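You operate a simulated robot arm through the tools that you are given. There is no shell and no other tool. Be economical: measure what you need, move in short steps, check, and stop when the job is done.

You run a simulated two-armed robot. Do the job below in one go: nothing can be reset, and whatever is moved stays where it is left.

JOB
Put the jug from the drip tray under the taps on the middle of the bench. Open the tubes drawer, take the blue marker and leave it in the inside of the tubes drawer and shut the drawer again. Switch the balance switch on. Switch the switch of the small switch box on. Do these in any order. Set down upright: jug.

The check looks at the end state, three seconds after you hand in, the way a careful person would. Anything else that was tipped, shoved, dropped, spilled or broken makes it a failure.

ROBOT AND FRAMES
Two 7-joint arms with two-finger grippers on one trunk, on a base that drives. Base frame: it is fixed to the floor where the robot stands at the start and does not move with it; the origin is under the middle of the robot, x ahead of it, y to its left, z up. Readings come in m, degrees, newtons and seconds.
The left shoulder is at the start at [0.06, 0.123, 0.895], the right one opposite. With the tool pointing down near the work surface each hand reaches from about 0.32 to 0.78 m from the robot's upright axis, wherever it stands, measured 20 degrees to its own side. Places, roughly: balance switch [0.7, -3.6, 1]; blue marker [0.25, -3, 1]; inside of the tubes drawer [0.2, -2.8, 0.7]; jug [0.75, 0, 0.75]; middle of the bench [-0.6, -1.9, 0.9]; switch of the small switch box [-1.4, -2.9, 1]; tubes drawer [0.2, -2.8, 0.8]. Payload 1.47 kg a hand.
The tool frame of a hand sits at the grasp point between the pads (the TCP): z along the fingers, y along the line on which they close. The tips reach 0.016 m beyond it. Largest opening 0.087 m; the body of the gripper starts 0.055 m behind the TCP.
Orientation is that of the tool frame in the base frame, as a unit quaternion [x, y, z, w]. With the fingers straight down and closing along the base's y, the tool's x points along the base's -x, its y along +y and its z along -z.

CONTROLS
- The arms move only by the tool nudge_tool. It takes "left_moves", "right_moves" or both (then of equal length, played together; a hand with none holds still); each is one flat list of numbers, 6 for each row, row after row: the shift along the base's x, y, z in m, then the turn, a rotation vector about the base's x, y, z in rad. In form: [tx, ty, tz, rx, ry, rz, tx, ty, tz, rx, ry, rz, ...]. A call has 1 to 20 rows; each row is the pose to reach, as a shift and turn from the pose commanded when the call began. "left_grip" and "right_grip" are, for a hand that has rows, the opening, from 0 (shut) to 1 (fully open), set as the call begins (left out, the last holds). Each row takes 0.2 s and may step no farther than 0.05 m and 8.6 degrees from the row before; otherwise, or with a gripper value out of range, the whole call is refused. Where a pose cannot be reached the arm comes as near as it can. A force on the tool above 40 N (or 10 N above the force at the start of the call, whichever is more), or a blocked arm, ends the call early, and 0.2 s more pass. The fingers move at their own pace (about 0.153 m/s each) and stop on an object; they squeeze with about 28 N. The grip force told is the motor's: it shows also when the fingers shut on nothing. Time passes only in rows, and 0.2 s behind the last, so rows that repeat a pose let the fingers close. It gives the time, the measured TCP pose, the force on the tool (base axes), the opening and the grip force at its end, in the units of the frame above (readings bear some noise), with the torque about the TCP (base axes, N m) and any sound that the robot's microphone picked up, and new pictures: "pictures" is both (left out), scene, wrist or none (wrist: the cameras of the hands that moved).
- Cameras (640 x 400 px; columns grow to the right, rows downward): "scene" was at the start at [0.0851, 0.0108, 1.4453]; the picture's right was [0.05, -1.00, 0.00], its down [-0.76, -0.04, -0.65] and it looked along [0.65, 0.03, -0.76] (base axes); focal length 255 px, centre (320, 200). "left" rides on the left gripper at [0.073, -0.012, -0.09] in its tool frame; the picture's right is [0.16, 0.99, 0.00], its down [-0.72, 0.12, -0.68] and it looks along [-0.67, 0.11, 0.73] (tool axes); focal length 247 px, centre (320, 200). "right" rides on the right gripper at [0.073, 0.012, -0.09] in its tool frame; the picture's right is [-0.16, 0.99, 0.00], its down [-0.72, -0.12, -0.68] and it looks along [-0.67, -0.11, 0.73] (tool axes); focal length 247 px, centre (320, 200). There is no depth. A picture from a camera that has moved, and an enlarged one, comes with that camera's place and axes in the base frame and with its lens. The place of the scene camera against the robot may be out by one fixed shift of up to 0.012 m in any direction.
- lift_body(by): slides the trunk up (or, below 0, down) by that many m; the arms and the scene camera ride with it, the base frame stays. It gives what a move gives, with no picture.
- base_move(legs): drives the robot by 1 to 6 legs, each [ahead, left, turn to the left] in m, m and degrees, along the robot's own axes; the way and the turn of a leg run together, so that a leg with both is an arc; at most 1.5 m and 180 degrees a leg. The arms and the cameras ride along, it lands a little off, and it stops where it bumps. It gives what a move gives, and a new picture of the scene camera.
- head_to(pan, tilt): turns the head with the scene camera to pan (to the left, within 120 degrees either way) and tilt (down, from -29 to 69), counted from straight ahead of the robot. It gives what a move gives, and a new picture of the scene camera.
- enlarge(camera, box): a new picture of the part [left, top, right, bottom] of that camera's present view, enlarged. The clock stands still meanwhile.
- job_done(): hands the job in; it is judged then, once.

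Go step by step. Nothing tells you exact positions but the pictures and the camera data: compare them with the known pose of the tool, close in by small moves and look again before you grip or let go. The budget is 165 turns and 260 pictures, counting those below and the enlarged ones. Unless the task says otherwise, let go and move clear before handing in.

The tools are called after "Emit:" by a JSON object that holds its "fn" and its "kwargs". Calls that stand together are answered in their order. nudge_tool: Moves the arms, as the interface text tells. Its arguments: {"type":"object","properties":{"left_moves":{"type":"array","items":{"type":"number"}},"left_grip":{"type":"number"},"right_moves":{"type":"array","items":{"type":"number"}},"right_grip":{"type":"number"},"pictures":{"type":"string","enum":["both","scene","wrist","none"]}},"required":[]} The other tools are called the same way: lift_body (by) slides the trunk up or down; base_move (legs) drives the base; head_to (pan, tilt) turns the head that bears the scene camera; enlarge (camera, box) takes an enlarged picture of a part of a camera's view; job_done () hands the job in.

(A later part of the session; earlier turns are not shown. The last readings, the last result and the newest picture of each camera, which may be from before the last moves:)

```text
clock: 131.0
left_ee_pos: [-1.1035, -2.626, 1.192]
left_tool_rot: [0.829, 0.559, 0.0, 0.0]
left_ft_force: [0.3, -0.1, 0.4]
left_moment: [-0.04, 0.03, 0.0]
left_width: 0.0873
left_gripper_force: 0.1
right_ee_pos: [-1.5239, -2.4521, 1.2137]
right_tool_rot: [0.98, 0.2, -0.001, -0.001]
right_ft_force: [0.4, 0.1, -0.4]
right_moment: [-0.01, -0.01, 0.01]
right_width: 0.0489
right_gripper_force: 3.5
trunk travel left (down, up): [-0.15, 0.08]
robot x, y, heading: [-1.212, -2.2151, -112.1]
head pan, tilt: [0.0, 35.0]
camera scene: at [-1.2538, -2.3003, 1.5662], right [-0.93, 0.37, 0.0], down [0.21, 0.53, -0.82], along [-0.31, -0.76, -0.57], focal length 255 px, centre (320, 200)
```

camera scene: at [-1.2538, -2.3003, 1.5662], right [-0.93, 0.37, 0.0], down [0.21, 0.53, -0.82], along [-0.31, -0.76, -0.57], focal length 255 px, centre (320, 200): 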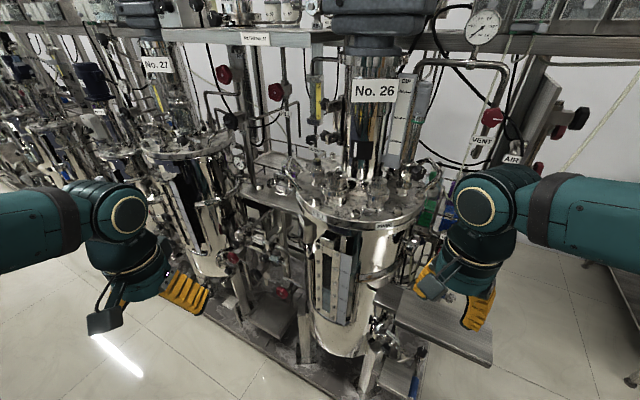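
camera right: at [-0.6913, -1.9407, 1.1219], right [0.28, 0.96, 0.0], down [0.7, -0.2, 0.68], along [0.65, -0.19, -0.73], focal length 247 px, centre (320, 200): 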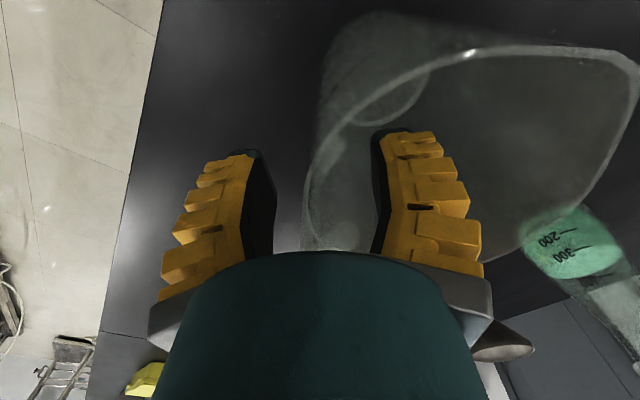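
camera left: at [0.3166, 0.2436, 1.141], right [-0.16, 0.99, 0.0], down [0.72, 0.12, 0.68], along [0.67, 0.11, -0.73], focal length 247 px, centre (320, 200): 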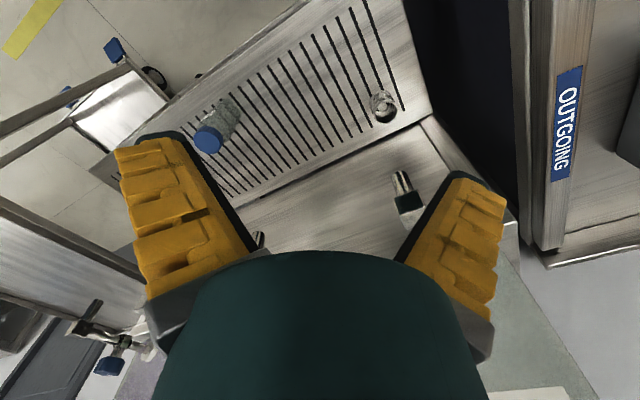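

Emit:
{"fn": "enlarge", "kwargs": {"camera": "scene", "box": [190, 130, 430, 290]}}

Emit:
{"fn": "enlarge", "kwargs": {"camera": "scene", "box": [180, 0, 420, 150]}}

```text
2.50 times, centred on (310, 210) of scene
camera zoom: at [-1.2538, -2.3003, 1.5662], right [-0.93, 0.37, 0.0], down [0.21, 0.53, -0.82], along [-0.31, -0.76, -0.57], focal length 639 px, centre (345, 175)
```

zoom: 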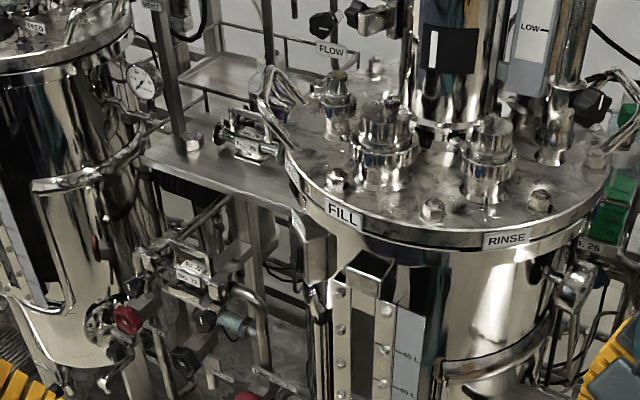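

```text
2.67 times, centred on (300, 75) of scene
camera zoom: at [-1.2538, -2.3003, 1.5662], right [-0.93, 0.37, 0.0], down [0.21, 0.53, -0.82], along [-0.31, -0.76, -0.57], focal length 681 px, centre (373, 533)
```

zoom: 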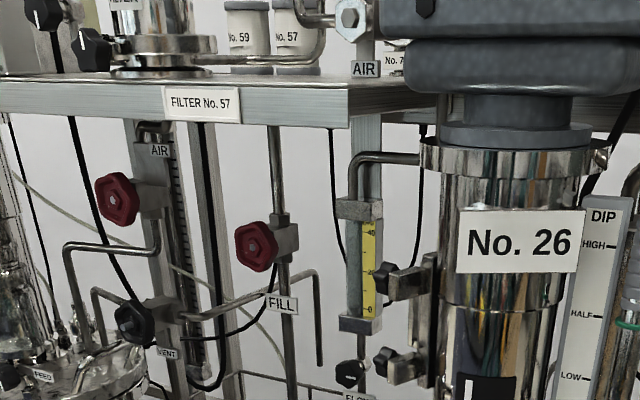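

There's a small grey box beside vessel 26 just below the flange, right where it should be. Zooming in.

Emit:
{"fn": "enlarge", "kwargs": {"camera": "scene", "box": [285, 195, 345, 245]}}

```text
8.00 times, centred on (315, 220) of scene
camera zoom: at [-1.2538, -2.3003, 1.5662], right [-0.93, 0.37, 0.0], down [0.21, 0.53, -0.82], along [-0.31, -0.76, -0.57], focal length 2044 px, centre (360, 40)
```

zoom: 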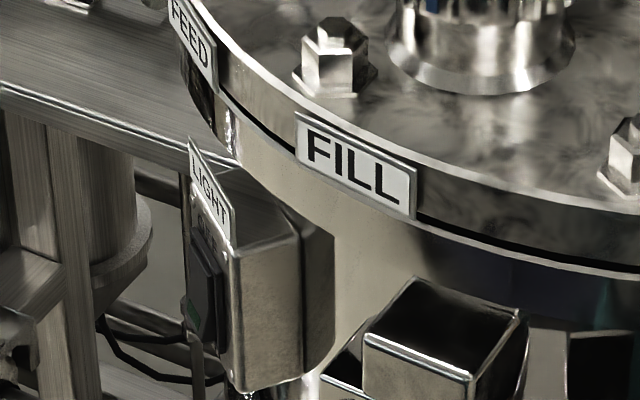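

It's a "LIGHT" switch box with a rocker whose face points along +u (away from me here). I'll square up to the rig and slide left (+u) to see its face.

Emit:
{"fn": "base_move", "kwargs": {"legs": [[0, 0, -30], [-0.04, 0.35, 0], [0, 0.35, 0]]}}

Emit:
{"fn": "head_to", "kwargs": {"pan": -30, "tilt": 40}}

```text
clock: 139.4
left_ee_pos: [-0.8373, -3.1523, 1.1926]
left_tool_rot: [0.942, 0.335, -0.001, 0.0]
left_ft_force: [0.8, 0.9, 0.9]
left_moment: [-0.02, 0.01, 0.0]
left_width: 0.087
left_gripper_force: 0.1
right_ee_pos: [-1.1227, -2.7958, 1.2129]
right_tool_rot: [0.999, -0.051, -0.001, 0.0]
right_ft_force: [0.0, -0.6, -0.4]
right_moment: [0.03, 0.04, 0.02]
right_width: 0.0488
right_gripper_force: 3.8
trunk travel left (down, up): [-0.15, 0.08]
robot x, y, heading: [-0.7361, -2.7393, -140.7]
head pan, tilt: [0.0, 35.0]
camera scene: at [-0.8159, -2.7945, 1.5662], right [-0.63, 0.78, 0.0], down [0.44, 0.36, -0.82], along [-0.64, -0.52, -0.57], focal length 255 px, centre (320, 200)
```

scene: 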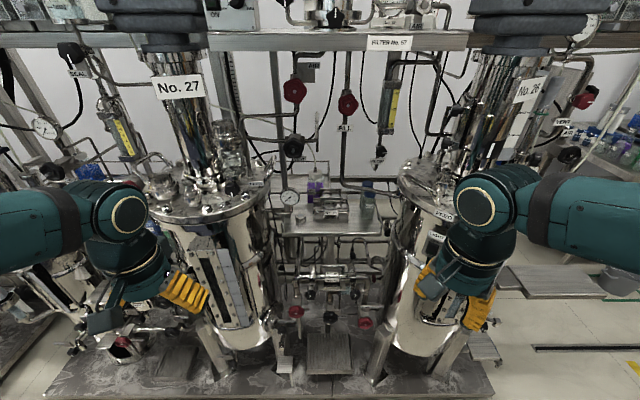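

```text
clock: 140.4
left_ee_pos: [-0.8388, -3.1514, 1.1929]
left_tool_rot: [0.942, 0.336, 0.0, 0.0]
left_ft_force: [-0.1, 0.5, 1.1]
left_moment: [0.01, 0.05, -0.02]
left_width: 0.0869
left_gripper_force: 0.1
right_ee_pos: [-1.1234, -2.7965, 1.2134]
right_tool_rot: [0.999, -0.05, -0.001, -0.001]
right_ft_force: [1.1, 1.1, -0.7]
right_moment: [-0.02, 0.0, -0.03]
right_width: 0.0493
right_gripper_force: 4.0
trunk travel left (down, up): [-0.15, 0.08]
robot x, y, heading: [-0.7376, -2.7396, -140.8]
head pan, tilt: [-30.0, 40.0]
camera scene: at [-0.8317, -2.7523, 1.5586], right [-0.16, 0.99, 0.0], down [0.63, 0.1, -0.77], along [-0.76, -0.12, -0.64], focal length 255 px, centre (320, 200)
```

scene: 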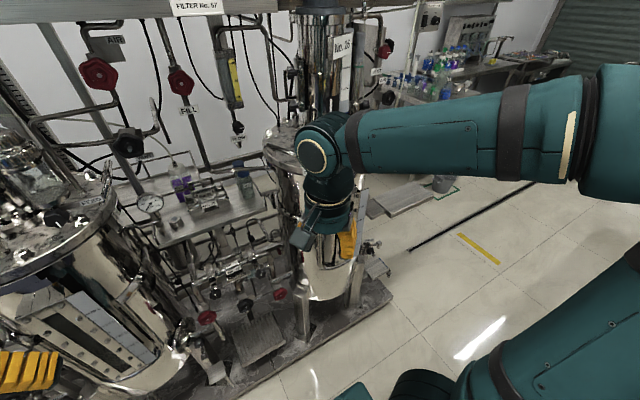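

Emit:
{"fn": "enlarge", "kwargs": {"camera": "right", "box": [0, 0, 640, 400]}}

```text
1.00 times, centred on (320, 200) of right (not enlarged: the box is as wide or as high as the picture)
camera zoom: at [-1.051, -2.8145, 1.3025], right [-0.26, -0.97, 0.0], down [-0.71, 0.19, 0.68], along [-0.66, 0.18, -0.73], focal length 247 px, centre (320, 200)
```

zoom: 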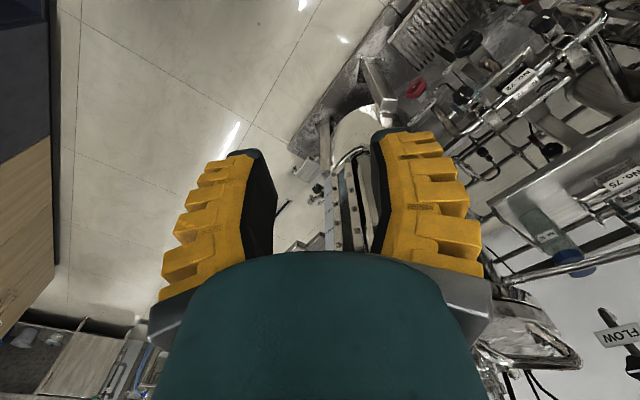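

The hand hides the box; I'll move it right and up to open the view.

Emit:
{"fn": "nudge_tool", "kwargs": {"right_moves": [-0.02, 0.03, 0.02, 0, 0, 0, -0.04, 0.06, 0.04, 0, 0, 0, -0.06, 0.085, 0.06, 0, 0, 0, -0.07, 0.11, 0.08, 0, 0, 0, -0.08, 0.135, 0.1, 0, 0, 0, -0.08, 0.135, 0.1, 0, 0, 0], "pictures": "none"}}

Emit:
{"fn": "head_to", "kwargs": {"pan": -20, "tilt": 40}}

```text
clock: 141.8
left_ee_pos: [-0.8385, -3.1527, 1.193]
left_tool_rot: [0.942, 0.336, 0.0, 0.001]
left_ft_force: [0.0, -0.3, 0.4]
left_moment: [0.0, 0.02, 0.0]
left_width: 0.0871
left_gripper_force: 0.0
right_ee_pos: [-1.2032, -2.6601, 1.313]
right_tool_rot: [0.999, -0.051, -0.001, 0.0]
right_ft_force: [-0.5, -0.3, -0.5]
right_moment: [0.02, -0.04, 0.0]
right_width: 0.049
right_gripper_force: 4.0
trunk travel left (down, up): [-0.15, 0.08]
robot x, y, heading: [-0.7382, -2.7399, -141.0]
head pan, tilt: [-30.0, 40.0]
```

```text
clock: 142.5
left_ee_pos: [-0.839, -3.1525, 1.1913]
left_tool_rot: [0.942, 0.335, 0.0, 0.0]
left_ft_force: [0.3, -0.9, 0.2]
left_moment: [0.01, -0.01, 0.02]
left_width: 0.087
left_gripper_force: 0.0
right_ee_pos: [-1.2034, -2.6606, 1.3137]
right_tool_rot: [0.999, -0.051, -0.001, -0.001]
right_ft_force: [0.1, 0.3, -0.6]
right_moment: [0.02, 0.03, 0.01]
right_width: 0.0493
right_gripper_force: 3.3
trunk travel left (down, up): [-0.15, 0.08]
robot x, y, heading: [-0.7385, -2.7397, -141.1]
head pan, tilt: [-20.0, 40.0]
camera scene: at [-0.8281, -2.7665, 1.5586], right [-0.33, 0.94, 0.0], down [0.61, 0.21, -0.77], along [-0.72, -0.25, -0.64], focal length 255 px, centre (320, 200)
```

scene: 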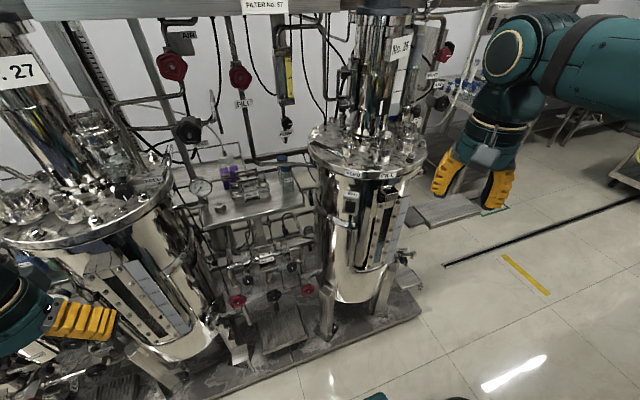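

Emit:
{"fn": "enlarge", "kwargs": {"camera": "scene", "box": [310, 160, 410, 230]}}

Emit:
{"fn": "enlarge", "kwargs": {"camera": "scene", "box": [335, 185, 370, 215]}}

```text
5.71 times, centred on (360, 195) of scene
camera zoom: at [-0.8281, -2.7665, 1.5586], right [-0.33, 0.94, 0.0], down [0.61, 0.21, -0.77], along [-0.72, -0.25, -0.64], focal length 1460 px, centre (91, 229)
```

zoom: 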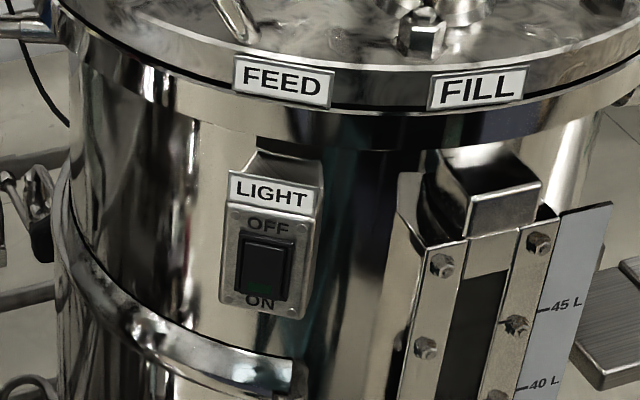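

```text
13.33 times, centred on (352, 200) of scene
camera zoom: at [-0.8281, -2.7665, 1.5586], right [-0.33, 0.94, 0.0], down [0.61, 0.21, -0.77], along [-0.72, -0.25, -0.64], focal length 3406 px, centre (-113, 200)
```

zoom: 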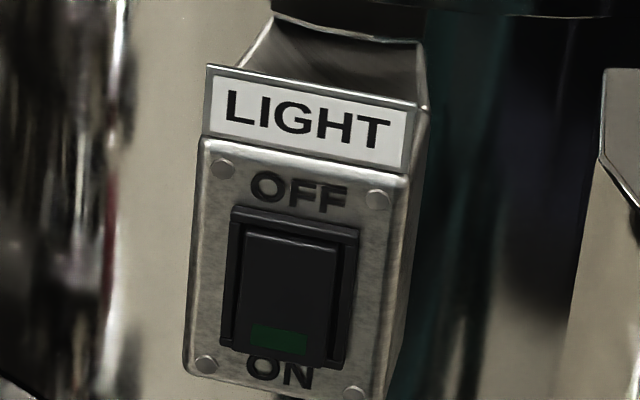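

The rocker reads OFF at the top, ON at the bottom (green lamp). It triangulates to (-1.42,-2.872,1.033), face normal about +x. I'll close the right gripper and tilt it 45° so the fingertips point at -x and down, in front of the switch.

Emit:
{"fn": "nudge_tool", "kwargs": {"right_grip": 0, "right_moves": [0, -0.03, -0.02, 0, 0, 0, 0, -0.07, -0.04, 0, 0.13, 0, 0, -0.11, -0.06, 0, 0.26, 0, 0, -0.15, -0.08, 0, 0.39, 0, -0.01, -0.18, -0.1, 0, 0.52, 0, -0.02, -0.205, -0.12, 0, 0.65, 0, -0.04, -0.21, -0.14, 0, 0.785, 0, -0.06, -0.21, -0.16, 0, 0.785, 0, -0.08, -0.21, -0.18, 0, 0.785, 0, -0.08, -0.21, -0.2, 0, 0.785, 0, -0.08, -0.21, -0.2, 0, 0.785, 0]}}

```text
clock: 144.9
left_ee_pos: [-0.8382, -3.1518, 1.1923]
left_tool_rot: [0.942, 0.335, 0.0, 0.0]
left_ft_force: [-0.9, 0.2, 0.0]
left_moment: [-0.03, 0.01, 0.01]
left_width: 0.0869
left_gripper_force: 0.0
right_ee_pos: [-1.2832, -2.8723, 1.1127]
right_tool_rot: [0.922, -0.047, -0.383, 0.018]
right_ft_force: [-0.2, -0.1, -1.2]
right_moment: [0.02, 0.0, 0.04]
right_width: 0.0
right_gripper_force: 28.1
trunk travel left (down, up): [-0.15, 0.08]
robot x, y, heading: [-0.7364, -2.7388, -140.7]
head pan, tilt: [-20.0, 40.0]
camera scene: at [-0.8281, -2.7664, 1.5587], right [-0.33, 0.94, 0.0], down [0.61, 0.21, -0.77], along [-0.72, -0.25, -0.64], focal length 255 px, centre (320, 200)
camera right: at [-1.169, -2.8906, 1.1258], right [-0.18, -0.97, 0.18], down [-0.02, 0.19, 0.98], along [-0.98, 0.18, -0.05], focal length 247 px, centre (320, 200)
```

scene: 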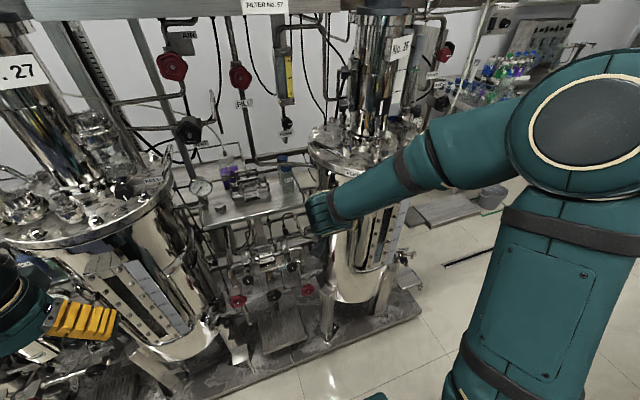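
right: 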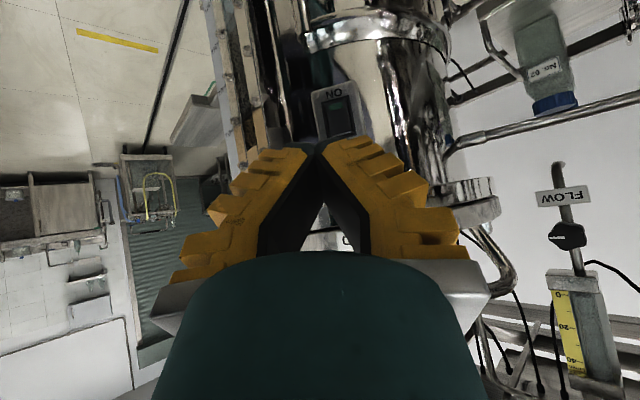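

The wrist camera sees the switch right past the fingertips (upside-down). Enlarge.

Emit:
{"fn": "enlarge", "kwargs": {"camera": "right", "box": [280, 70, 400, 160]}}

```text
4.44 times, centred on (340, 115) of right
camera zoom: at [-1.169, -2.8906, 1.1258], right [-0.18, -0.97, 0.18], down [-0.02, 0.19, 0.98], along [-0.98, 0.18, -0.05], focal length 1098 px, centre (231, 578)
```

zoom: 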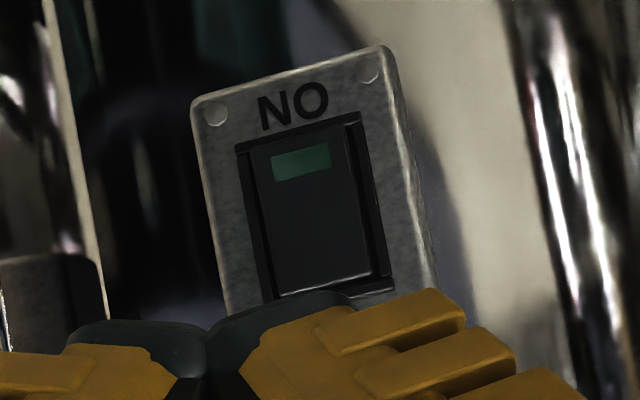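

ON end of rocker at about (-1.415,-2.879,1.022). Lower the fingertip to that height, stopping 3 cm short.

Emit:
{"fn": "nudge_tool", "kwargs": {"right_moves": [0, -0.002, -0.03, 0, 0, 0, 0, -0.004, -0.06, 0, 0, 0, -0.02, -0.007, -0.08, 0, 0, 0, -0.05, -0.007, -0.09, 0, 0, 0, -0.077, -0.007, -0.0905, 0, 0, 0, -0.077, -0.007, -0.0905, 0, 0, 0], "pictures": "wrist"}}

Emit:
{"fn": "enlarge", "kwargs": {"camera": "right", "box": [260, 80, 400, 180]}}

Emit:
{"fn": "enlarge", "kwargs": {"camera": "scene", "box": [290, 150, 410, 240]}}

```text
clock: 146.3
left_ee_pos: [-0.8378, -3.153, 1.1926]
left_tool_rot: [0.942, 0.335, 0.001, 0.0]
left_ft_force: [-0.5, 0.5, 0.3]
left_moment: [0.02, 0.02, -0.02]
left_width: 0.0869
left_gripper_force: 0.2
right_ee_pos: [-1.3597, -2.8773, 1.0234]
right_tool_rot: [0.923, -0.046, -0.383, 0.019]
right_ft_force: [-0.1, -0.2, -0.9]
right_moment: [-0.01, 0.01, 0.03]
right_width: 0.0
right_gripper_force: 28.0
trunk travel left (down, up): [-0.15, 0.08]
robot x, y, heading: [-0.7388, -2.7375, -140.8]
head pan, tilt: [-20.0, 40.0]
camera right: at [-1.245, -2.8966, 1.0366], right [-0.18, -0.97, 0.18], down [-0.02, 0.19, 0.98], along [-0.98, 0.18, -0.05], focal length 247 px, centre (320, 200)
```

right: 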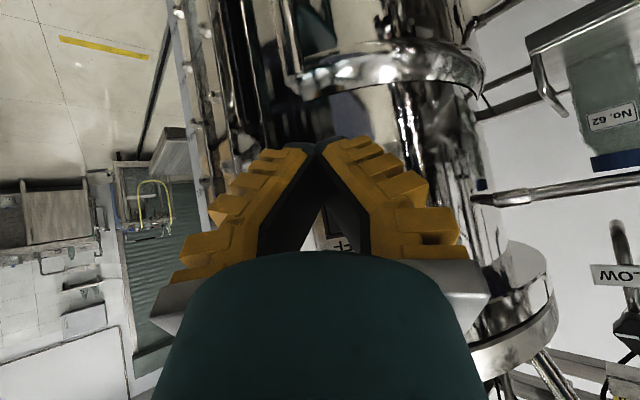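

```text
4.00 times, centred on (330, 130) of right
camera zoom: at [-1.245, -2.8966, 1.0366], right [-0.18, -0.97, 0.18], down [-0.02, 0.19, 0.98], along [-0.98, 0.18, -0.05], focal length 988 px, centre (280, 480)
```

zoom: 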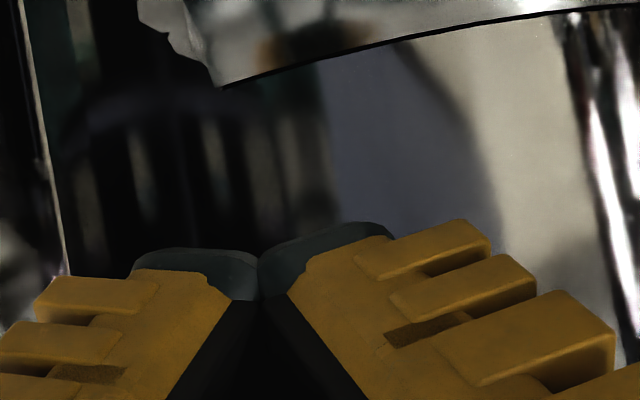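

```text
4.44 times, centred on (350, 195) of scene
camera zoom: at [-0.8277, -2.7666, 1.5587], right [-0.33, 0.94, 0.0], down [0.61, 0.21, -0.77], along [-0.72, -0.25, -0.64], focal length 1135 px, centre (187, 222)
```

zoom: 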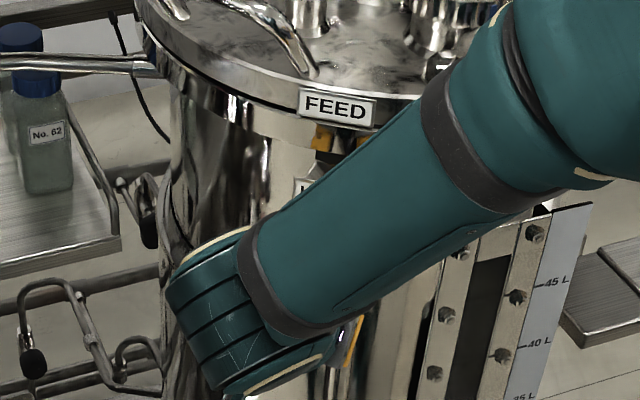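

Fingers are in line with the switch (it is hidden behind them). Push gently along -x.

Emit:
{"fn": "nudge_tool", "kwargs": {"right_moves": [-0.01, 0, 0, 0, 0, 0, -0.02, 0, 0, 0, 0, 0, -0.025, 0, 0, 0, 0, 0, -0.03, 0, 0, 0, 0, 0, -0.034, 0, 0, 0, 0, 0, -0.038, 0, 0, 0, 0, 0], "pictures": "none"}}

```text
clock: 147.7
left_ee_pos: [-0.8366, -3.1512, 1.1928]
left_tool_rot: [0.942, 0.335, -0.001, 0.0]
left_ft_force: [0.7, 0.7, 0.5]
left_moment: [0.01, 0.02, 0.03]
left_width: 0.0868
left_gripper_force: 0.1
right_ee_pos: [-1.3951, -2.877, 1.0225]
right_tool_rot: [0.923, -0.045, -0.381, 0.019]
right_ft_force: [17.9, 2.7, -3.0]
right_moment: [0.0, -0.01, 0.15]
right_width: 0.0
right_gripper_force: 28.3
trunk travel left (down, up): [-0.15, 0.08]
robot x, y, heading: [-0.7374, -2.7383, -140.6]
head pan, tilt: [-20.0, 40.0]
heard: click
```

A click was heard. Back off and check.

Emit:
{"fn": "nudge_tool", "kwargs": {"right_moves": [0.03, 0, 0, 0, 0, 0, 0.06, 0, 0.02, 0, 0, 0, 0.09, 0, 0.05, 0, 0, 0, 0.11, 0.01, 0.09, 0, 0, 0, 0.11, 0.01, 0.09, 0, 0, 0], "pictures": "none"}}

Emit:
{"fn": "enlarge", "kwargs": {"camera": "right", "box": [280, 70, 400, 160]}}

```text
clock: 148.9
left_ee_pos: [-0.8396, -3.1527, 1.1919]
left_tool_rot: [0.942, 0.335, 0.0, -0.001]
left_ft_force: [-0.9, 0.3, 0.0]
left_moment: [-0.01, 0.0, 0.02]
left_width: 0.087
left_gripper_force: 0.1
right_ee_pos: [-1.2905, -2.8691, 1.1119]
right_tool_rot: [0.922, -0.047, -0.383, 0.018]
right_ft_force: [-0.3, -0.3, -0.3]
right_moment: [0.01, -0.01, 0.02]
right_width: 0.0
right_gripper_force: 27.7
trunk travel left (down, up): [-0.15, 0.08]
robot x, y, heading: [-0.7358, -2.7399, -140.8]
head pan, tilt: [-20.0, 40.0]
```

```text
4.44 times, centred on (340, 115) of right
camera zoom: at [-1.1755, -2.8878, 1.1237], right [-0.18, -0.97, 0.18], down [-0.02, 0.19, 0.98], along [-0.98, 0.17, -0.05], focal length 1098 px, centre (231, 578)
```

zoom: 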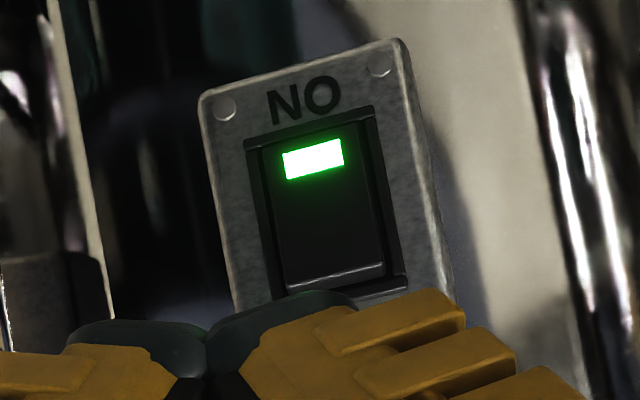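

The lamp is lit: switch is on. Retract and straighten the right hand, then turn back to face the bench.

Emit:
{"fn": "nudge_tool", "kwargs": {"right_moves": [0.03, 0.01, 0.02, 0, -0.13, 0, 0.06, 0.025, 0.04, 0, -0.26, 0, 0.09, 0.04, 0.06, 0, -0.39, 0, 0.12, 0.055, 0.08, 0, -0.52, 0, 0.15, 0.07, 0.1, 0, -0.65, 0, 0.18, 0.08, 0.1, 0, -0.785, 0, 0.18, 0.08, 0.1, 0, -0.785, 0], "pictures": "none"}}

Emit:
{"fn": "base_move", "kwargs": {"legs": [[0, 0, 90]]}}

Emit:
{"fn": "head_to", "kwargs": {"pan": 20, "tilt": 35}}

```text
clock: 150.5
left_ee_pos: [-0.8387, -3.151, 1.1913]
left_tool_rot: [0.942, 0.336, -0.001, 0.001]
left_ft_force: [0.4, 0.3, 0.2]
left_moment: [0.03, 0.0, -0.01]
left_width: 0.087
left_gripper_force: 0.1
right_ee_pos: [-1.1085, -2.7867, 1.2124]
right_tool_rot: [0.999, -0.05, 0.0, -0.001]
right_ft_force: [-0.6, 1.1, 1.0]
right_moment: [-0.02, -0.01, -0.04]
right_width: 0.0
right_gripper_force: 28.2
trunk travel left (down, up): [-0.15, 0.08]
robot x, y, heading: [-0.7361, -2.7394, -140.9]
head pan, tilt: [-20.0, 40.0]
```

```text
clock: 154.7
left_ee_pos: [-0.3251, -2.8413, 1.192]
left_tool_rot: [0.431, 0.902, 0.0, 0.0]
left_ft_force: [0.0, 0.6, -0.4]
left_moment: [-0.03, 0.03, -0.01]
left_width: 0.087
left_gripper_force: 0.1
right_ee_pos: [-0.6907, -3.1104, 1.2139]
right_tool_rot: [0.743, 0.669, -0.001, 0.0]
right_ft_force: [-0.1, -0.4, -0.1]
right_moment: [-0.02, 0.03, 0.02]
right_width: 0.0002
right_gripper_force: 28.0
trunk travel left (down, up): [-0.15, 0.08]
robot x, y, heading: [-0.7367, -2.7405, -51.0]
head pan, tilt: [-20.0, 40.0]
camera scene: at [-0.7062, -2.8205, 1.5586], right [-0.95, -0.32, 0.0], down [-0.21, 0.61, -0.77], along [0.25, -0.72, -0.64], focal length 255 px, centre (320, 200)
```

scene: 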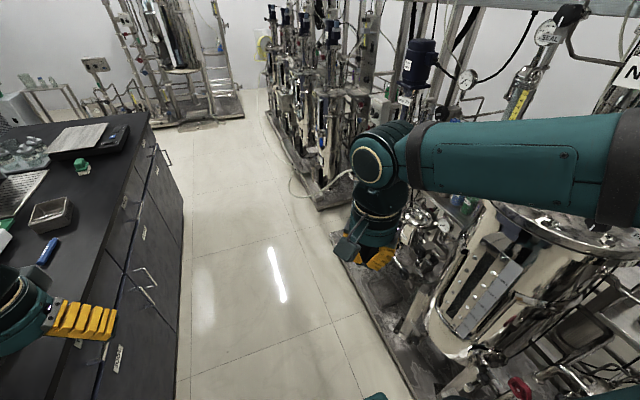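

```text
clock: 155.8
left_ee_pos: [-0.3257, -2.8421, 1.1929]
left_tool_rot: [0.432, 0.902, 0.001, -0.001]
left_ft_force: [0.3, 0.4, 0.8]
left_moment: [-0.01, 0.0, 0.05]
left_width: 0.0869
left_gripper_force: 0.0
right_ee_pos: [-0.6917, -3.1103, 1.212]
right_tool_rot: [0.743, 0.669, -0.001, 0.0]
right_ft_force: [-0.4, 0.2, 0.3]
right_moment: [0.0, 0.0, 0.0]
right_width: 0.0
right_gripper_force: 27.8
trunk travel left (down, up): [-0.15, 0.08]
robot x, y, heading: [-0.7356, -2.7385, -51.3]
head pan, tilt: [20.0, 35.0]
camera scene: at [-0.6584, -2.7856, 1.5662], right [-0.52, -0.86, 0.0], down [-0.49, 0.3, -0.82], along [0.7, -0.42, -0.57], focal length 255 px, centre (320, 200)
```

scene: 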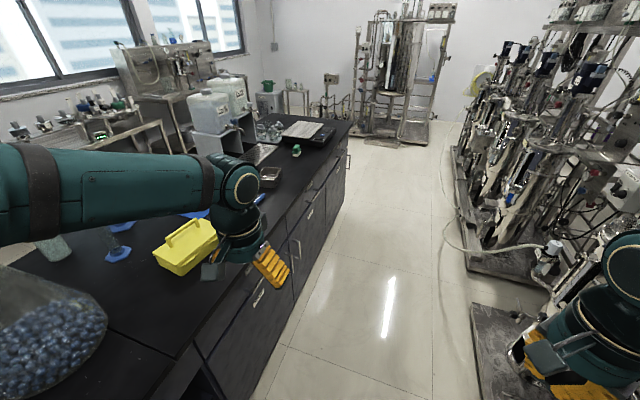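

The blue marker lies near the bench edge ahead, with the balance farther at the end. I'll face the bench and slide along to the drawer region.

Emit:
{"fn": "base_move", "kwargs": {"legs": [[0, -0.08, 0], [0, 0, 89], [0, -0.5, 0]]}}

Emit:
{"fn": "head_to", "kwargs": {"pan": -15, "tilt": 45}}

```text
clock: 165.5
left_ee_pos: [-0.3817, -2.7787, 1.1921]
left_tool_rot: [-0.326, 0.945, -0.001, 0.0]
left_ft_force: [0.3, -0.5, 0.1]
left_moment: [-0.01, -0.02, 0.02]
left_width: 0.087
left_gripper_force: 0.1
right_ee_pos: [-0.1199, -3.1487, 1.2128]
right_tool_rot: [0.06, 0.998, 0.0, 0.001]
right_ft_force: [0.5, 0.3, -0.7]
right_moment: [-0.04, 0.0, -0.02]
right_width: 0.0002
right_gripper_force: 28.6
trunk travel left (down, up): [-0.15, 0.08]
robot x, y, heading: [-0.4935, -3.1893, 38.0]
head pan, tilt: [20.0, 35.0]
camera scene: at [-0.4387, -3.1012, 1.5662], right [0.85, -0.53, 0.0], down [-0.3, -0.49, -0.82], along [0.43, 0.7, -0.57], focal length 255 px, centre (320, 200)
```

scene: 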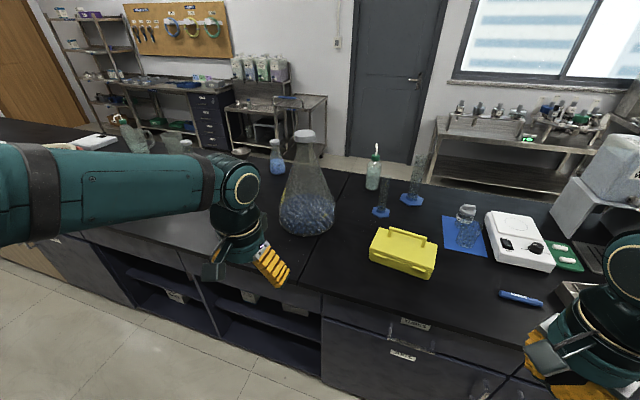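

```text
clock: 166.5
left_ee_pos: [-0.3824, -2.7777, 1.1921]
left_tool_rot: [-0.327, 0.945, 0.0, 0.0]
left_ft_force: [-1.2, -0.5, -0.7]
left_moment: [0.03, 0.01, 0.0]
left_width: 0.0871
left_gripper_force: 0.0
right_ee_pos: [-0.1187, -3.1478, 1.2132]
right_tool_rot: [0.06, 0.998, -0.001, 0.001]
right_ft_force: [0.5, 1.2, -0.2]
right_moment: [0.0, -0.01, -0.01]
right_width: 0.0001
right_gripper_force: 28.1
trunk travel left (down, up): [-0.15, 0.08]
robot x, y, heading: [-0.4928, -3.1893, 38.1]
head pan, tilt: [-15.0, 45.0]
camera scene: at [-0.4106, -3.1439, 1.5514], right [0.39, -0.92, 0.0], down [-0.65, -0.28, -0.71], along [0.65, 0.28, -0.71], focal length 255 px, centre (320, 200)
```

scene: 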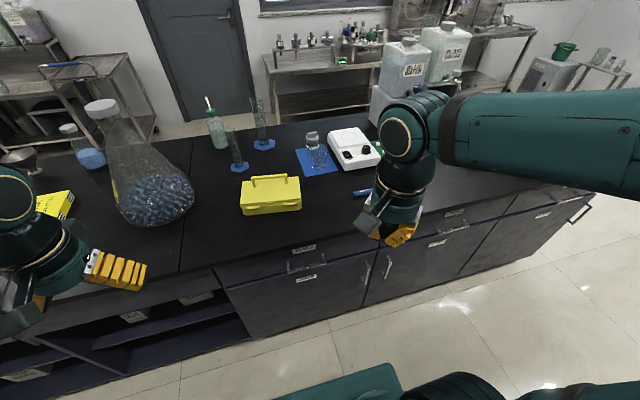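

Emit:
{"fn": "enlarge", "kwargs": {"camera": "scene", "box": [270, 220, 370, 290]}}

Emit:
{"fn": "enlarge", "kwargs": {"camera": "scene", "box": [410, 180, 600, 270]}}

```text
5.71 times, centred on (320, 255) of scene
camera zoom: at [-0.4106, -3.1439, 1.5514], right [0.39, -0.92, 0.0], down [-0.65, -0.28, -0.71], along [0.65, 0.28, -0.71], focal length 1460 px, centre (320, -114)
```

zoom: 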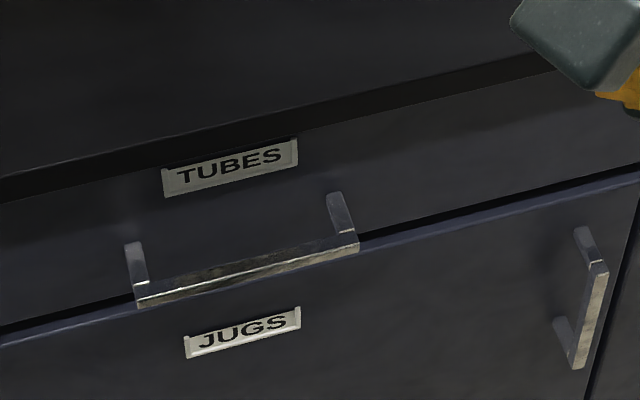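

```text
3.37 times, centred on (505, 225) of scene
camera zoom: at [-0.4106, -3.1439, 1.5514], right [0.39, -0.92, 0.0], down [-0.65, -0.28, -0.71], along [0.65, 0.28, -0.71], focal length 860 px, centre (-303, 116)
```

zoom: 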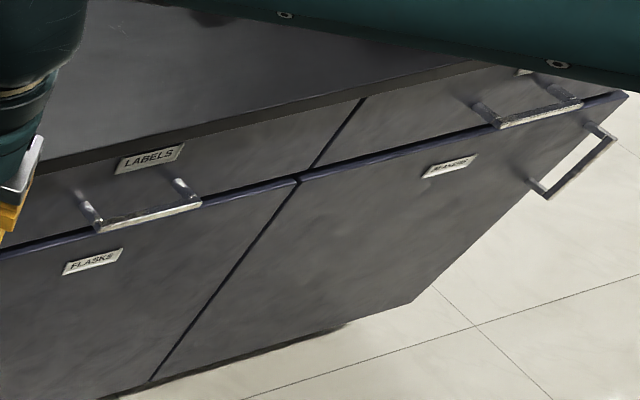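

The TUBES drawer is right in front of me (handle ≈(-0.03,-2.93,0.80)); the marker is at ≈(0.30,-3.01). Plan: pick the marker with the right hand first, then open the drawer with the left. Shift a little closer.

Emit:
{"fn": "base_move", "kwargs": {"legs": [[0.09, -0.22, 0]]}}

Emit:
{"fn": "head_to", "kwargs": {"pan": -25, "tilt": 50}}

Emit:
{"fn": "enlarge", "kwargs": {"camera": "right", "box": [0, 0, 640, 400]}}

```text
clock: 169.0
left_ee_pos: [-0.1761, -2.8919, 1.1919]
left_tool_rot: [-0.324, 0.946, 0.001, 0.0]
left_ft_force: [0.1, 0.1, 0.2]
left_moment: [-0.02, 0.01, 0.01]
left_width: 0.0869
left_gripper_force: 0.1
right_ee_pos: [0.0861, -3.262, 1.2132]
right_tool_rot: [0.062, 0.998, -0.001, 0.001]
right_ft_force: [0.6, -0.4, 0.5]
right_moment: [-0.02, 0.02, -0.01]
right_width: 0.0
right_gripper_force: 27.7
trunk travel left (down, up): [-0.15, 0.08]
robot x, y, heading: [-0.2859, -3.3019, 37.9]
head pan, tilt: [-15.0, 45.0]
camera scene: at [-0.2056, -3.2582, 1.5514], right [0.39, -0.92, 0.0], down [-0.65, -0.28, -0.71], along [0.65, 0.28, -0.71], focal length 255 px, centre (320, 200)
```

scene: 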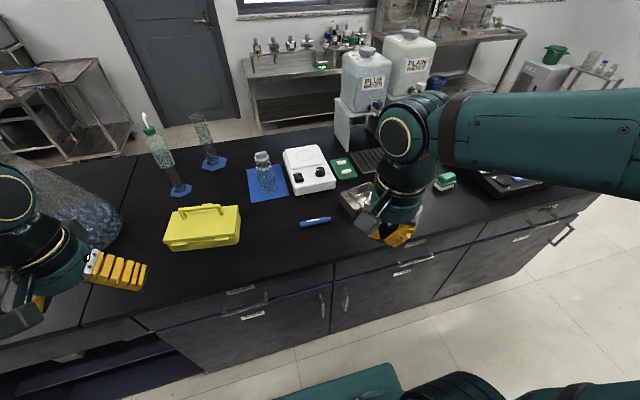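

```text
clock: 169.7
left_ee_pos: [-0.1766, -2.8927, 1.1921]
left_tool_rot: [-0.325, 0.946, 0.0, 0.001]
left_ft_force: [0.0, -0.1, 0.5]
left_moment: [0.0, -0.02, -0.02]
left_width: 0.0868
left_gripper_force: 0.1
right_ee_pos: [0.0845, -3.2627, 1.2119]
right_tool_rot: [0.062, 0.998, -0.001, 0.0]
right_ft_force: [-0.4, 0.8, -0.2]
right_moment: [0.04, 0.01, 0.01]
right_width: 0.0
right_gripper_force: 28.1
trunk travel left (down, up): [-0.15, 0.08]
robot x, y, heading: [-0.2844, -3.3055, 37.8]
head pan, tilt: [-25.0, 50.0]
camera scene: at [-0.206, -3.2723, 1.5445], right [0.22, -0.97, 0.0], down [-0.75, -0.17, -0.64], along [0.63, 0.14, -0.77], focal length 255 px, centre (320, 200)
```

scene: 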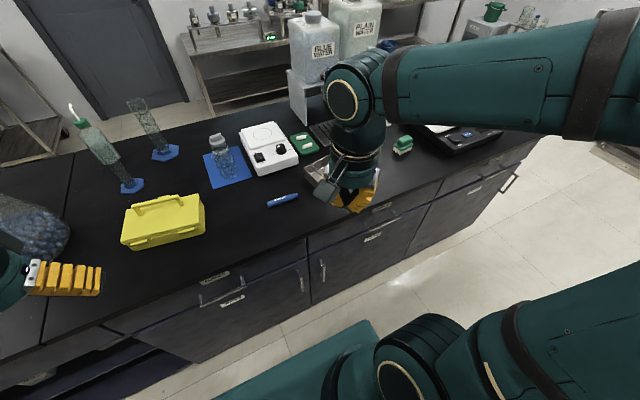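

```text
1.00 times, centred on (320, 200) of right (not enlarged: the box is as wide or as high as the picture)
camera zoom: at [0.0146, -3.2425, 1.3024], right [0.28, 0.96, 0.0], down [0.7, -0.2, 0.68], along [0.65, -0.19, -0.73], focal length 247 px, centre (320, 200)
```

zoom: 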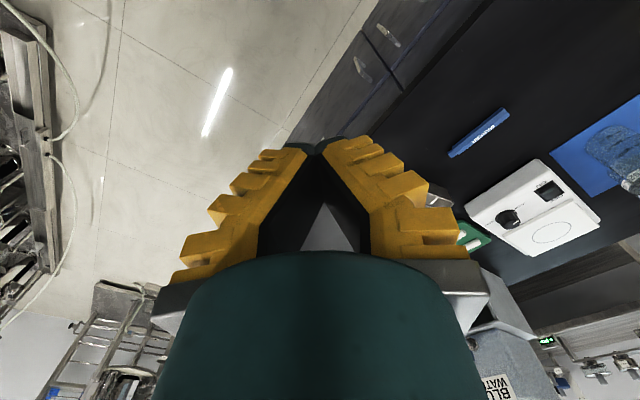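

The marker at ≈(0.299,-3.032) lies along the bench (-53°). I'll hover over it with the fingers turned to close across it.

Emit:
{"fn": "nudge_tool", "kwargs": {"right_grip": 0.6, "right_moves": [0.027, 0.029, 0, 0, 0, -0.1, 0.054, 0.058, 0, 0, 0, -0.2, 0.081, 0.087, 0, 0, 0, -0.3, 0.108, 0.116, -0.01, 0, 0, -0.4, 0.135, 0.145, -0.03, 0, 0, -0.5, 0.16, 0.172, -0.06, 0, 0, -0.6, 0.185, 0.2, -0.09, 0, 0, -0.7, 0.205, 0.22, -0.12, 0, 0, -0.81, 0.2145, 0.2307, -0.16, 0, 0, -0.81, 0.2145, 0.2307, -0.18, 0, 0, -0.81, 0.2145, 0.2307, -0.18, 0, 0, -0.81]}}

Emit:
{"fn": "enlarge", "kwargs": {"camera": "scene", "box": [200, 120, 400, 260]}}

```text
clock: 172.1
left_ee_pos: [-0.1773, -2.8913, 1.1921]
left_tool_rot: [-0.325, 0.946, 0.0, 0.0]
left_ft_force: [1.0, 0.5, 0.0]
left_moment: [-0.03, -0.01, -0.03]
left_width: 0.087
left_gripper_force: 0.0
right_ee_pos: [0.3006, -3.0322, 1.0324]
right_tool_rot: [0.45, 0.893, -0.001, 0.002]
right_ft_force: [-0.7, -0.3, -0.4]
right_moment: [-0.02, 0.01, 0.01]
right_width: 0.0573
right_gripper_force: 3.5
trunk travel left (down, up): [-0.15, 0.08]
robot x, y, heading: [-0.2854, -3.2995, 37.6]
head pan, tilt: [-25.0, 50.0]
camera scene: at [-0.2058, -3.2724, 1.5445], right [0.22, -0.97, 0.0], down [-0.75, -0.17, -0.64], along [0.63, 0.14, -0.77], focal length 255 px, centre (320, 200)
camera right: at [0.2672, -2.9659, 1.1219], right [0.89, 0.46, 0.0], down [0.34, -0.65, 0.68], along [0.31, -0.6, -0.73], focal length 247 px, centre (320, 200)
```

scene: 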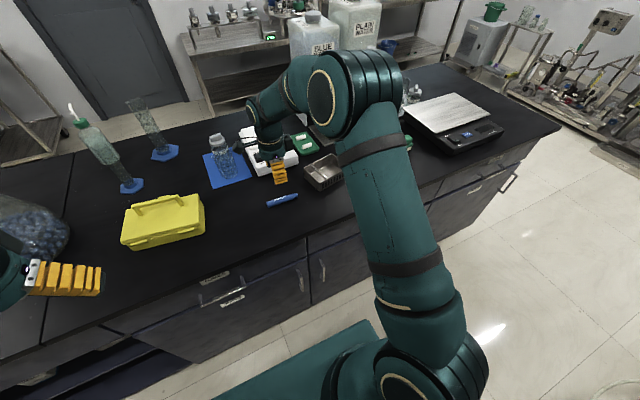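
right: 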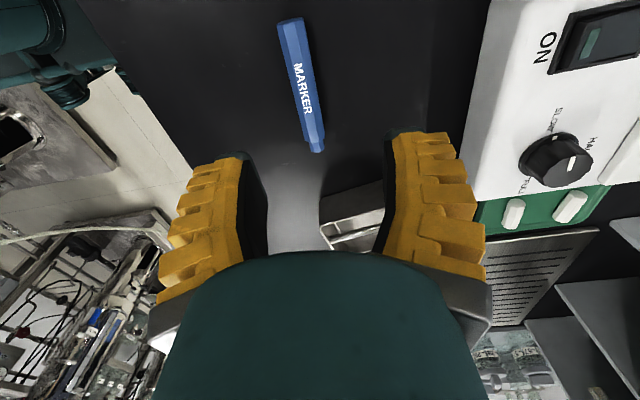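

```text
2.86 times, centred on (300, 190) of scene
camera zoom: at [-0.2058, -3.2724, 1.5445], right [0.22, -0.97, 0.0], down [-0.75, -0.17, -0.64], along [0.63, 0.14, -0.77], focal length 730 px, centre (377, 229)
```

zoom: 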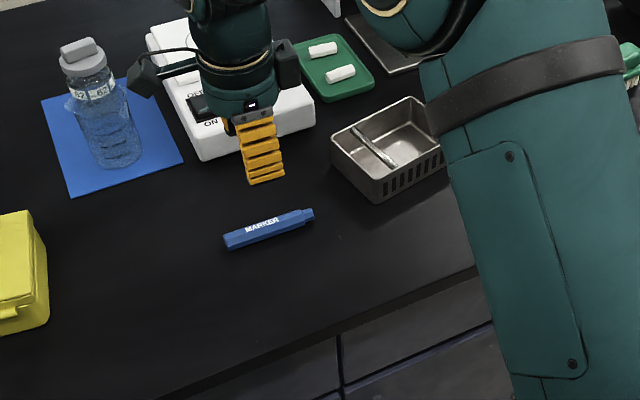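

Marker centre refined to ≈(0.291,-3.040). Descend to it.

Emit:
{"fn": "nudge_tool", "kwargs": {"right_moves": [-0.005, -0.004, -0.03, 0, 0, 0.015, -0.009, -0.008, -0.06, 0, 0, 0.03, -0.009, -0.008, -0.09, 0, 0, 0.03, -0.009, -0.008, -0.11, 0, 0, 0.03, -0.009, -0.008, -0.118, 0, 0, 0.03, -0.009, -0.008, -0.122, 0, 0, 0.03, -0.009, -0.008, -0.122, 0, 0, 0.03]}}

Emit:
{"fn": "enlarge", "kwargs": {"camera": "scene", "box": [230, 150, 330, 230]}}

```text
clock: 173.7
left_ee_pos: [-0.178, -2.8934, 1.1923]
left_tool_rot: [-0.325, 0.946, 0.001, 0.001]
left_ft_force: [0.7, 0.3, -0.2]
left_moment: [0.0, 0.03, 0.02]
left_width: 0.087
left_gripper_force: 0.1
right_ee_pos: [0.2896, -3.0403, 0.9139]
right_tool_rot: [0.435, 0.9, 0.003, 0.002]
right_ft_force: [-4.8, -3.5, 41.7]
right_moment: [-1.46, 1.92, 0.13]
right_width: 0.0494
right_gripper_force: 29.9
trunk travel left (down, up): [-0.15, 0.08]
robot x, y, heading: [-0.2825, -3.3004, 37.7]
head pan, tilt: [-25.0, 50.0]
camera scene: at [-0.2086, -3.2738, 1.545], right [0.22, -0.97, 0.0], down [-0.75, -0.17, -0.64], along [0.63, 0.14, -0.76], focal length 255 px, centre (320, 200)
camera right: at [0.2536, -2.9758, 1.0043], right [0.87, 0.49, 0.01], down [0.35, -0.64, 0.68], along [0.34, -0.59, -0.73], focal length 247 px, centre (320, 200)
```

scene: 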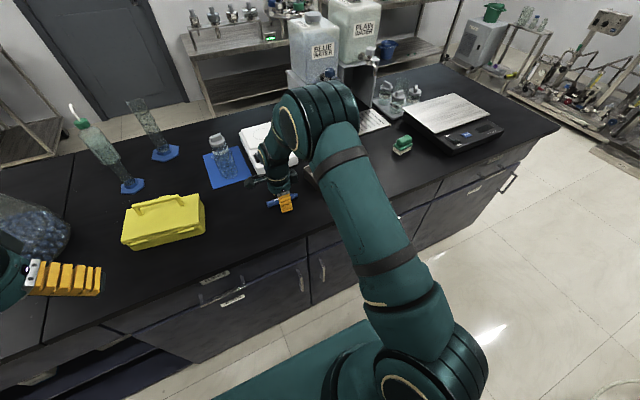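
right: 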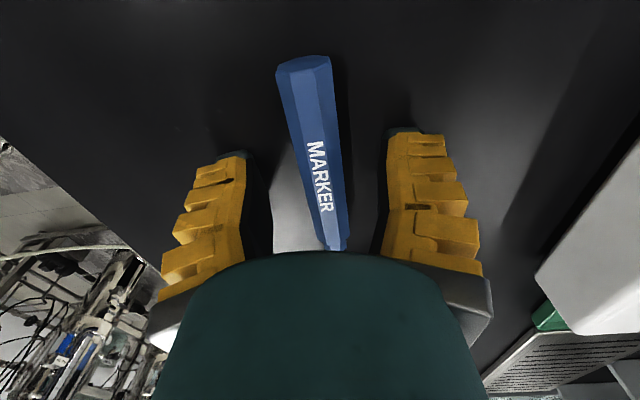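

```text
5.00 times, centred on (280, 190) of scene
camera zoom: at [-0.2086, -3.2738, 1.545], right [0.22, -0.97, 0.0], down [-0.75, -0.17, -0.64], along [0.63, 0.14, -0.76], focal length 1277 px, centre (520, 250)
```

zoom: 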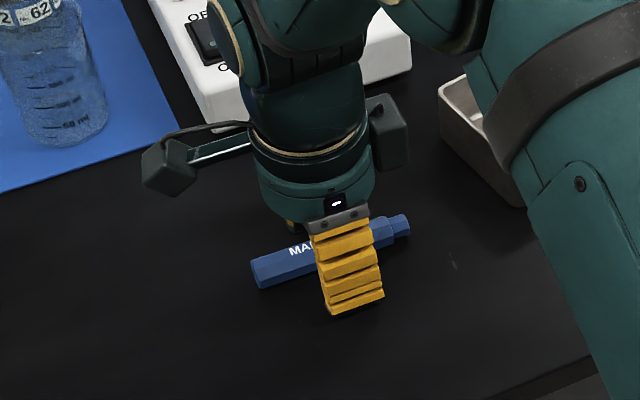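

The tips rest on the bench (bench z≈0.898). Raise 4 mm and close on the marker.

Emit:
{"fn": "nudge_tool", "kwargs": {"right_moves": [0, 0, 0.004, 0, 0, 0, 0, 0, 0.005, 0, 0, 0], "pictures": "none"}}

Emit:
{"fn": "nudge_tool", "kwargs": {"right_grip": 0, "right_moves": [0, 0, 0, 0, 0, 0, 0, 0, 0, 0, 0, 0, 0, 0, 0, 0, 0, 0], "pictures": "wrist"}}

```text
clock: 174.3
left_ee_pos: [-0.1769, -2.892, 1.1929]
left_tool_rot: [-0.325, 0.946, 0.0, 0.0]
left_ft_force: [-0.2, 0.4, 0.9]
left_moment: [0.03, 0.02, 0.03]
left_width: 0.087
left_gripper_force: 0.1
right_ee_pos: [0.2883, -3.0392, 0.9142]
right_tool_rot: [0.436, 0.9, -0.002, 0.0]
right_ft_force: [-1.8, 1.9, 4.5]
right_moment: [0.17, -0.15, 0.14]
right_width: 0.0584
right_gripper_force: 4.4
trunk travel left (down, up): [-0.15, 0.08]
robot x, y, heading: [-0.2858, -3.3031, 37.8]
head pan, tilt: [-25.0, 50.0]
```

```text
clock: 175.1
left_ee_pos: [-0.1762, -2.8934, 1.1928]
left_tool_rot: [-0.325, 0.946, 0.0, 0.0]
left_ft_force: [-0.3, 0.3, 0.2]
left_moment: [0.01, -0.02, -0.03]
left_width: 0.0869
left_gripper_force: 0.0
right_ee_pos: [0.2896, -3.0396, 0.9148]
right_tool_rot: [0.436, 0.9, 0.0, 0.001]
right_ft_force: [3.9, 2.3, 12.3]
right_moment: [0.14, -0.12, -0.02]
right_width: 0.0106
right_gripper_force: 28.2
trunk travel left (down, up): [-0.15, 0.08]
robot x, y, heading: [-0.2877, -3.3046, 37.8]
head pan, tilt: [-25.0, 50.0]
camera right: at [0.255, -2.9756, 1.0055], right [0.87, 0.49, 0.0], down [0.36, -0.64, 0.68], along [0.33, -0.6, -0.73], focal length 247 px, centre (320, 200)
```

right: 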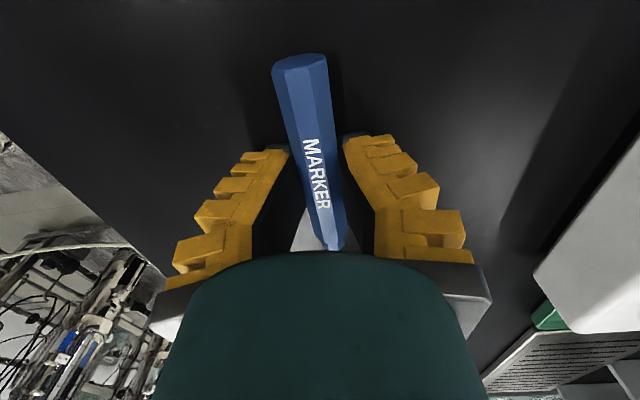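

Emit:
{"fn": "nudge_tool", "kwargs": {"right_moves": [0, 0, 0.02, 0, 0, 0, 0, 0, 0.05, 0, 0, 0, 0, 0, 0.09, 0, 0, 0, 0, 0, 0.13, 0, 0, 0, -0.02, -0.02, 0.16, 0, 0, 0, -0.02, -0.02, 0.16, 0, 0, 0], "pictures": "both"}}

```text
clock: 176.5
left_ee_pos: [-0.1754, -2.8916, 1.192]
left_tool_rot: [-0.325, 0.946, -0.001, -0.001]
left_ft_force: [-0.3, 0.1, 0.1]
left_moment: [-0.01, 0.01, -0.02]
left_width: 0.0871
left_gripper_force: 0.0
right_ee_pos: [0.2718, -3.0586, 1.0748]
right_tool_rot: [0.436, 0.9, -0.002, 0.0]
right_ft_force: [0.1, 0.7, 0.5]
right_moment: [-0.01, 0.02, 0.02]
right_width: 0.009
right_gripper_force: 27.7
trunk travel left (down, up): [-0.15, 0.08]
robot x, y, heading: [-0.2863, -3.3068, 38.0]
head pan, tilt: [-25.0, 50.0]
camera scene: at [-0.2048, -3.2714, 1.5443], right [0.22, -0.97, 0.0], down [-0.75, -0.17, -0.64], along [0.63, 0.14, -0.77], focal length 255 px, centre (320, 200)
camera right: at [0.2357, -2.9943, 1.1646], right [0.87, 0.49, 0.0], down [0.36, -0.64, 0.68], along [0.33, -0.6, -0.73], focal length 247 px, centre (320, 200)
```

scene: 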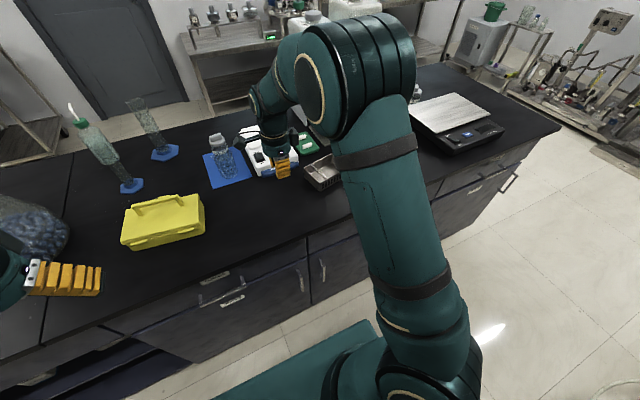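
right: 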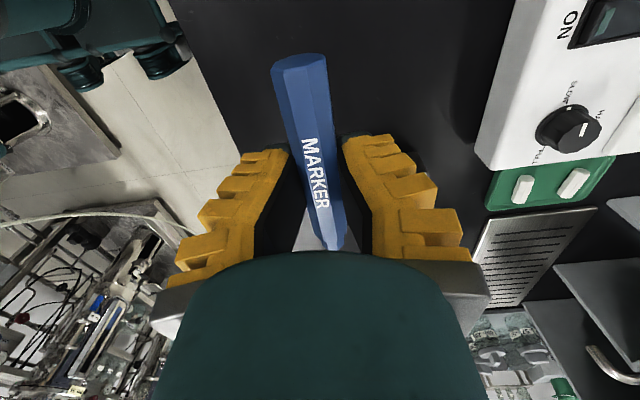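

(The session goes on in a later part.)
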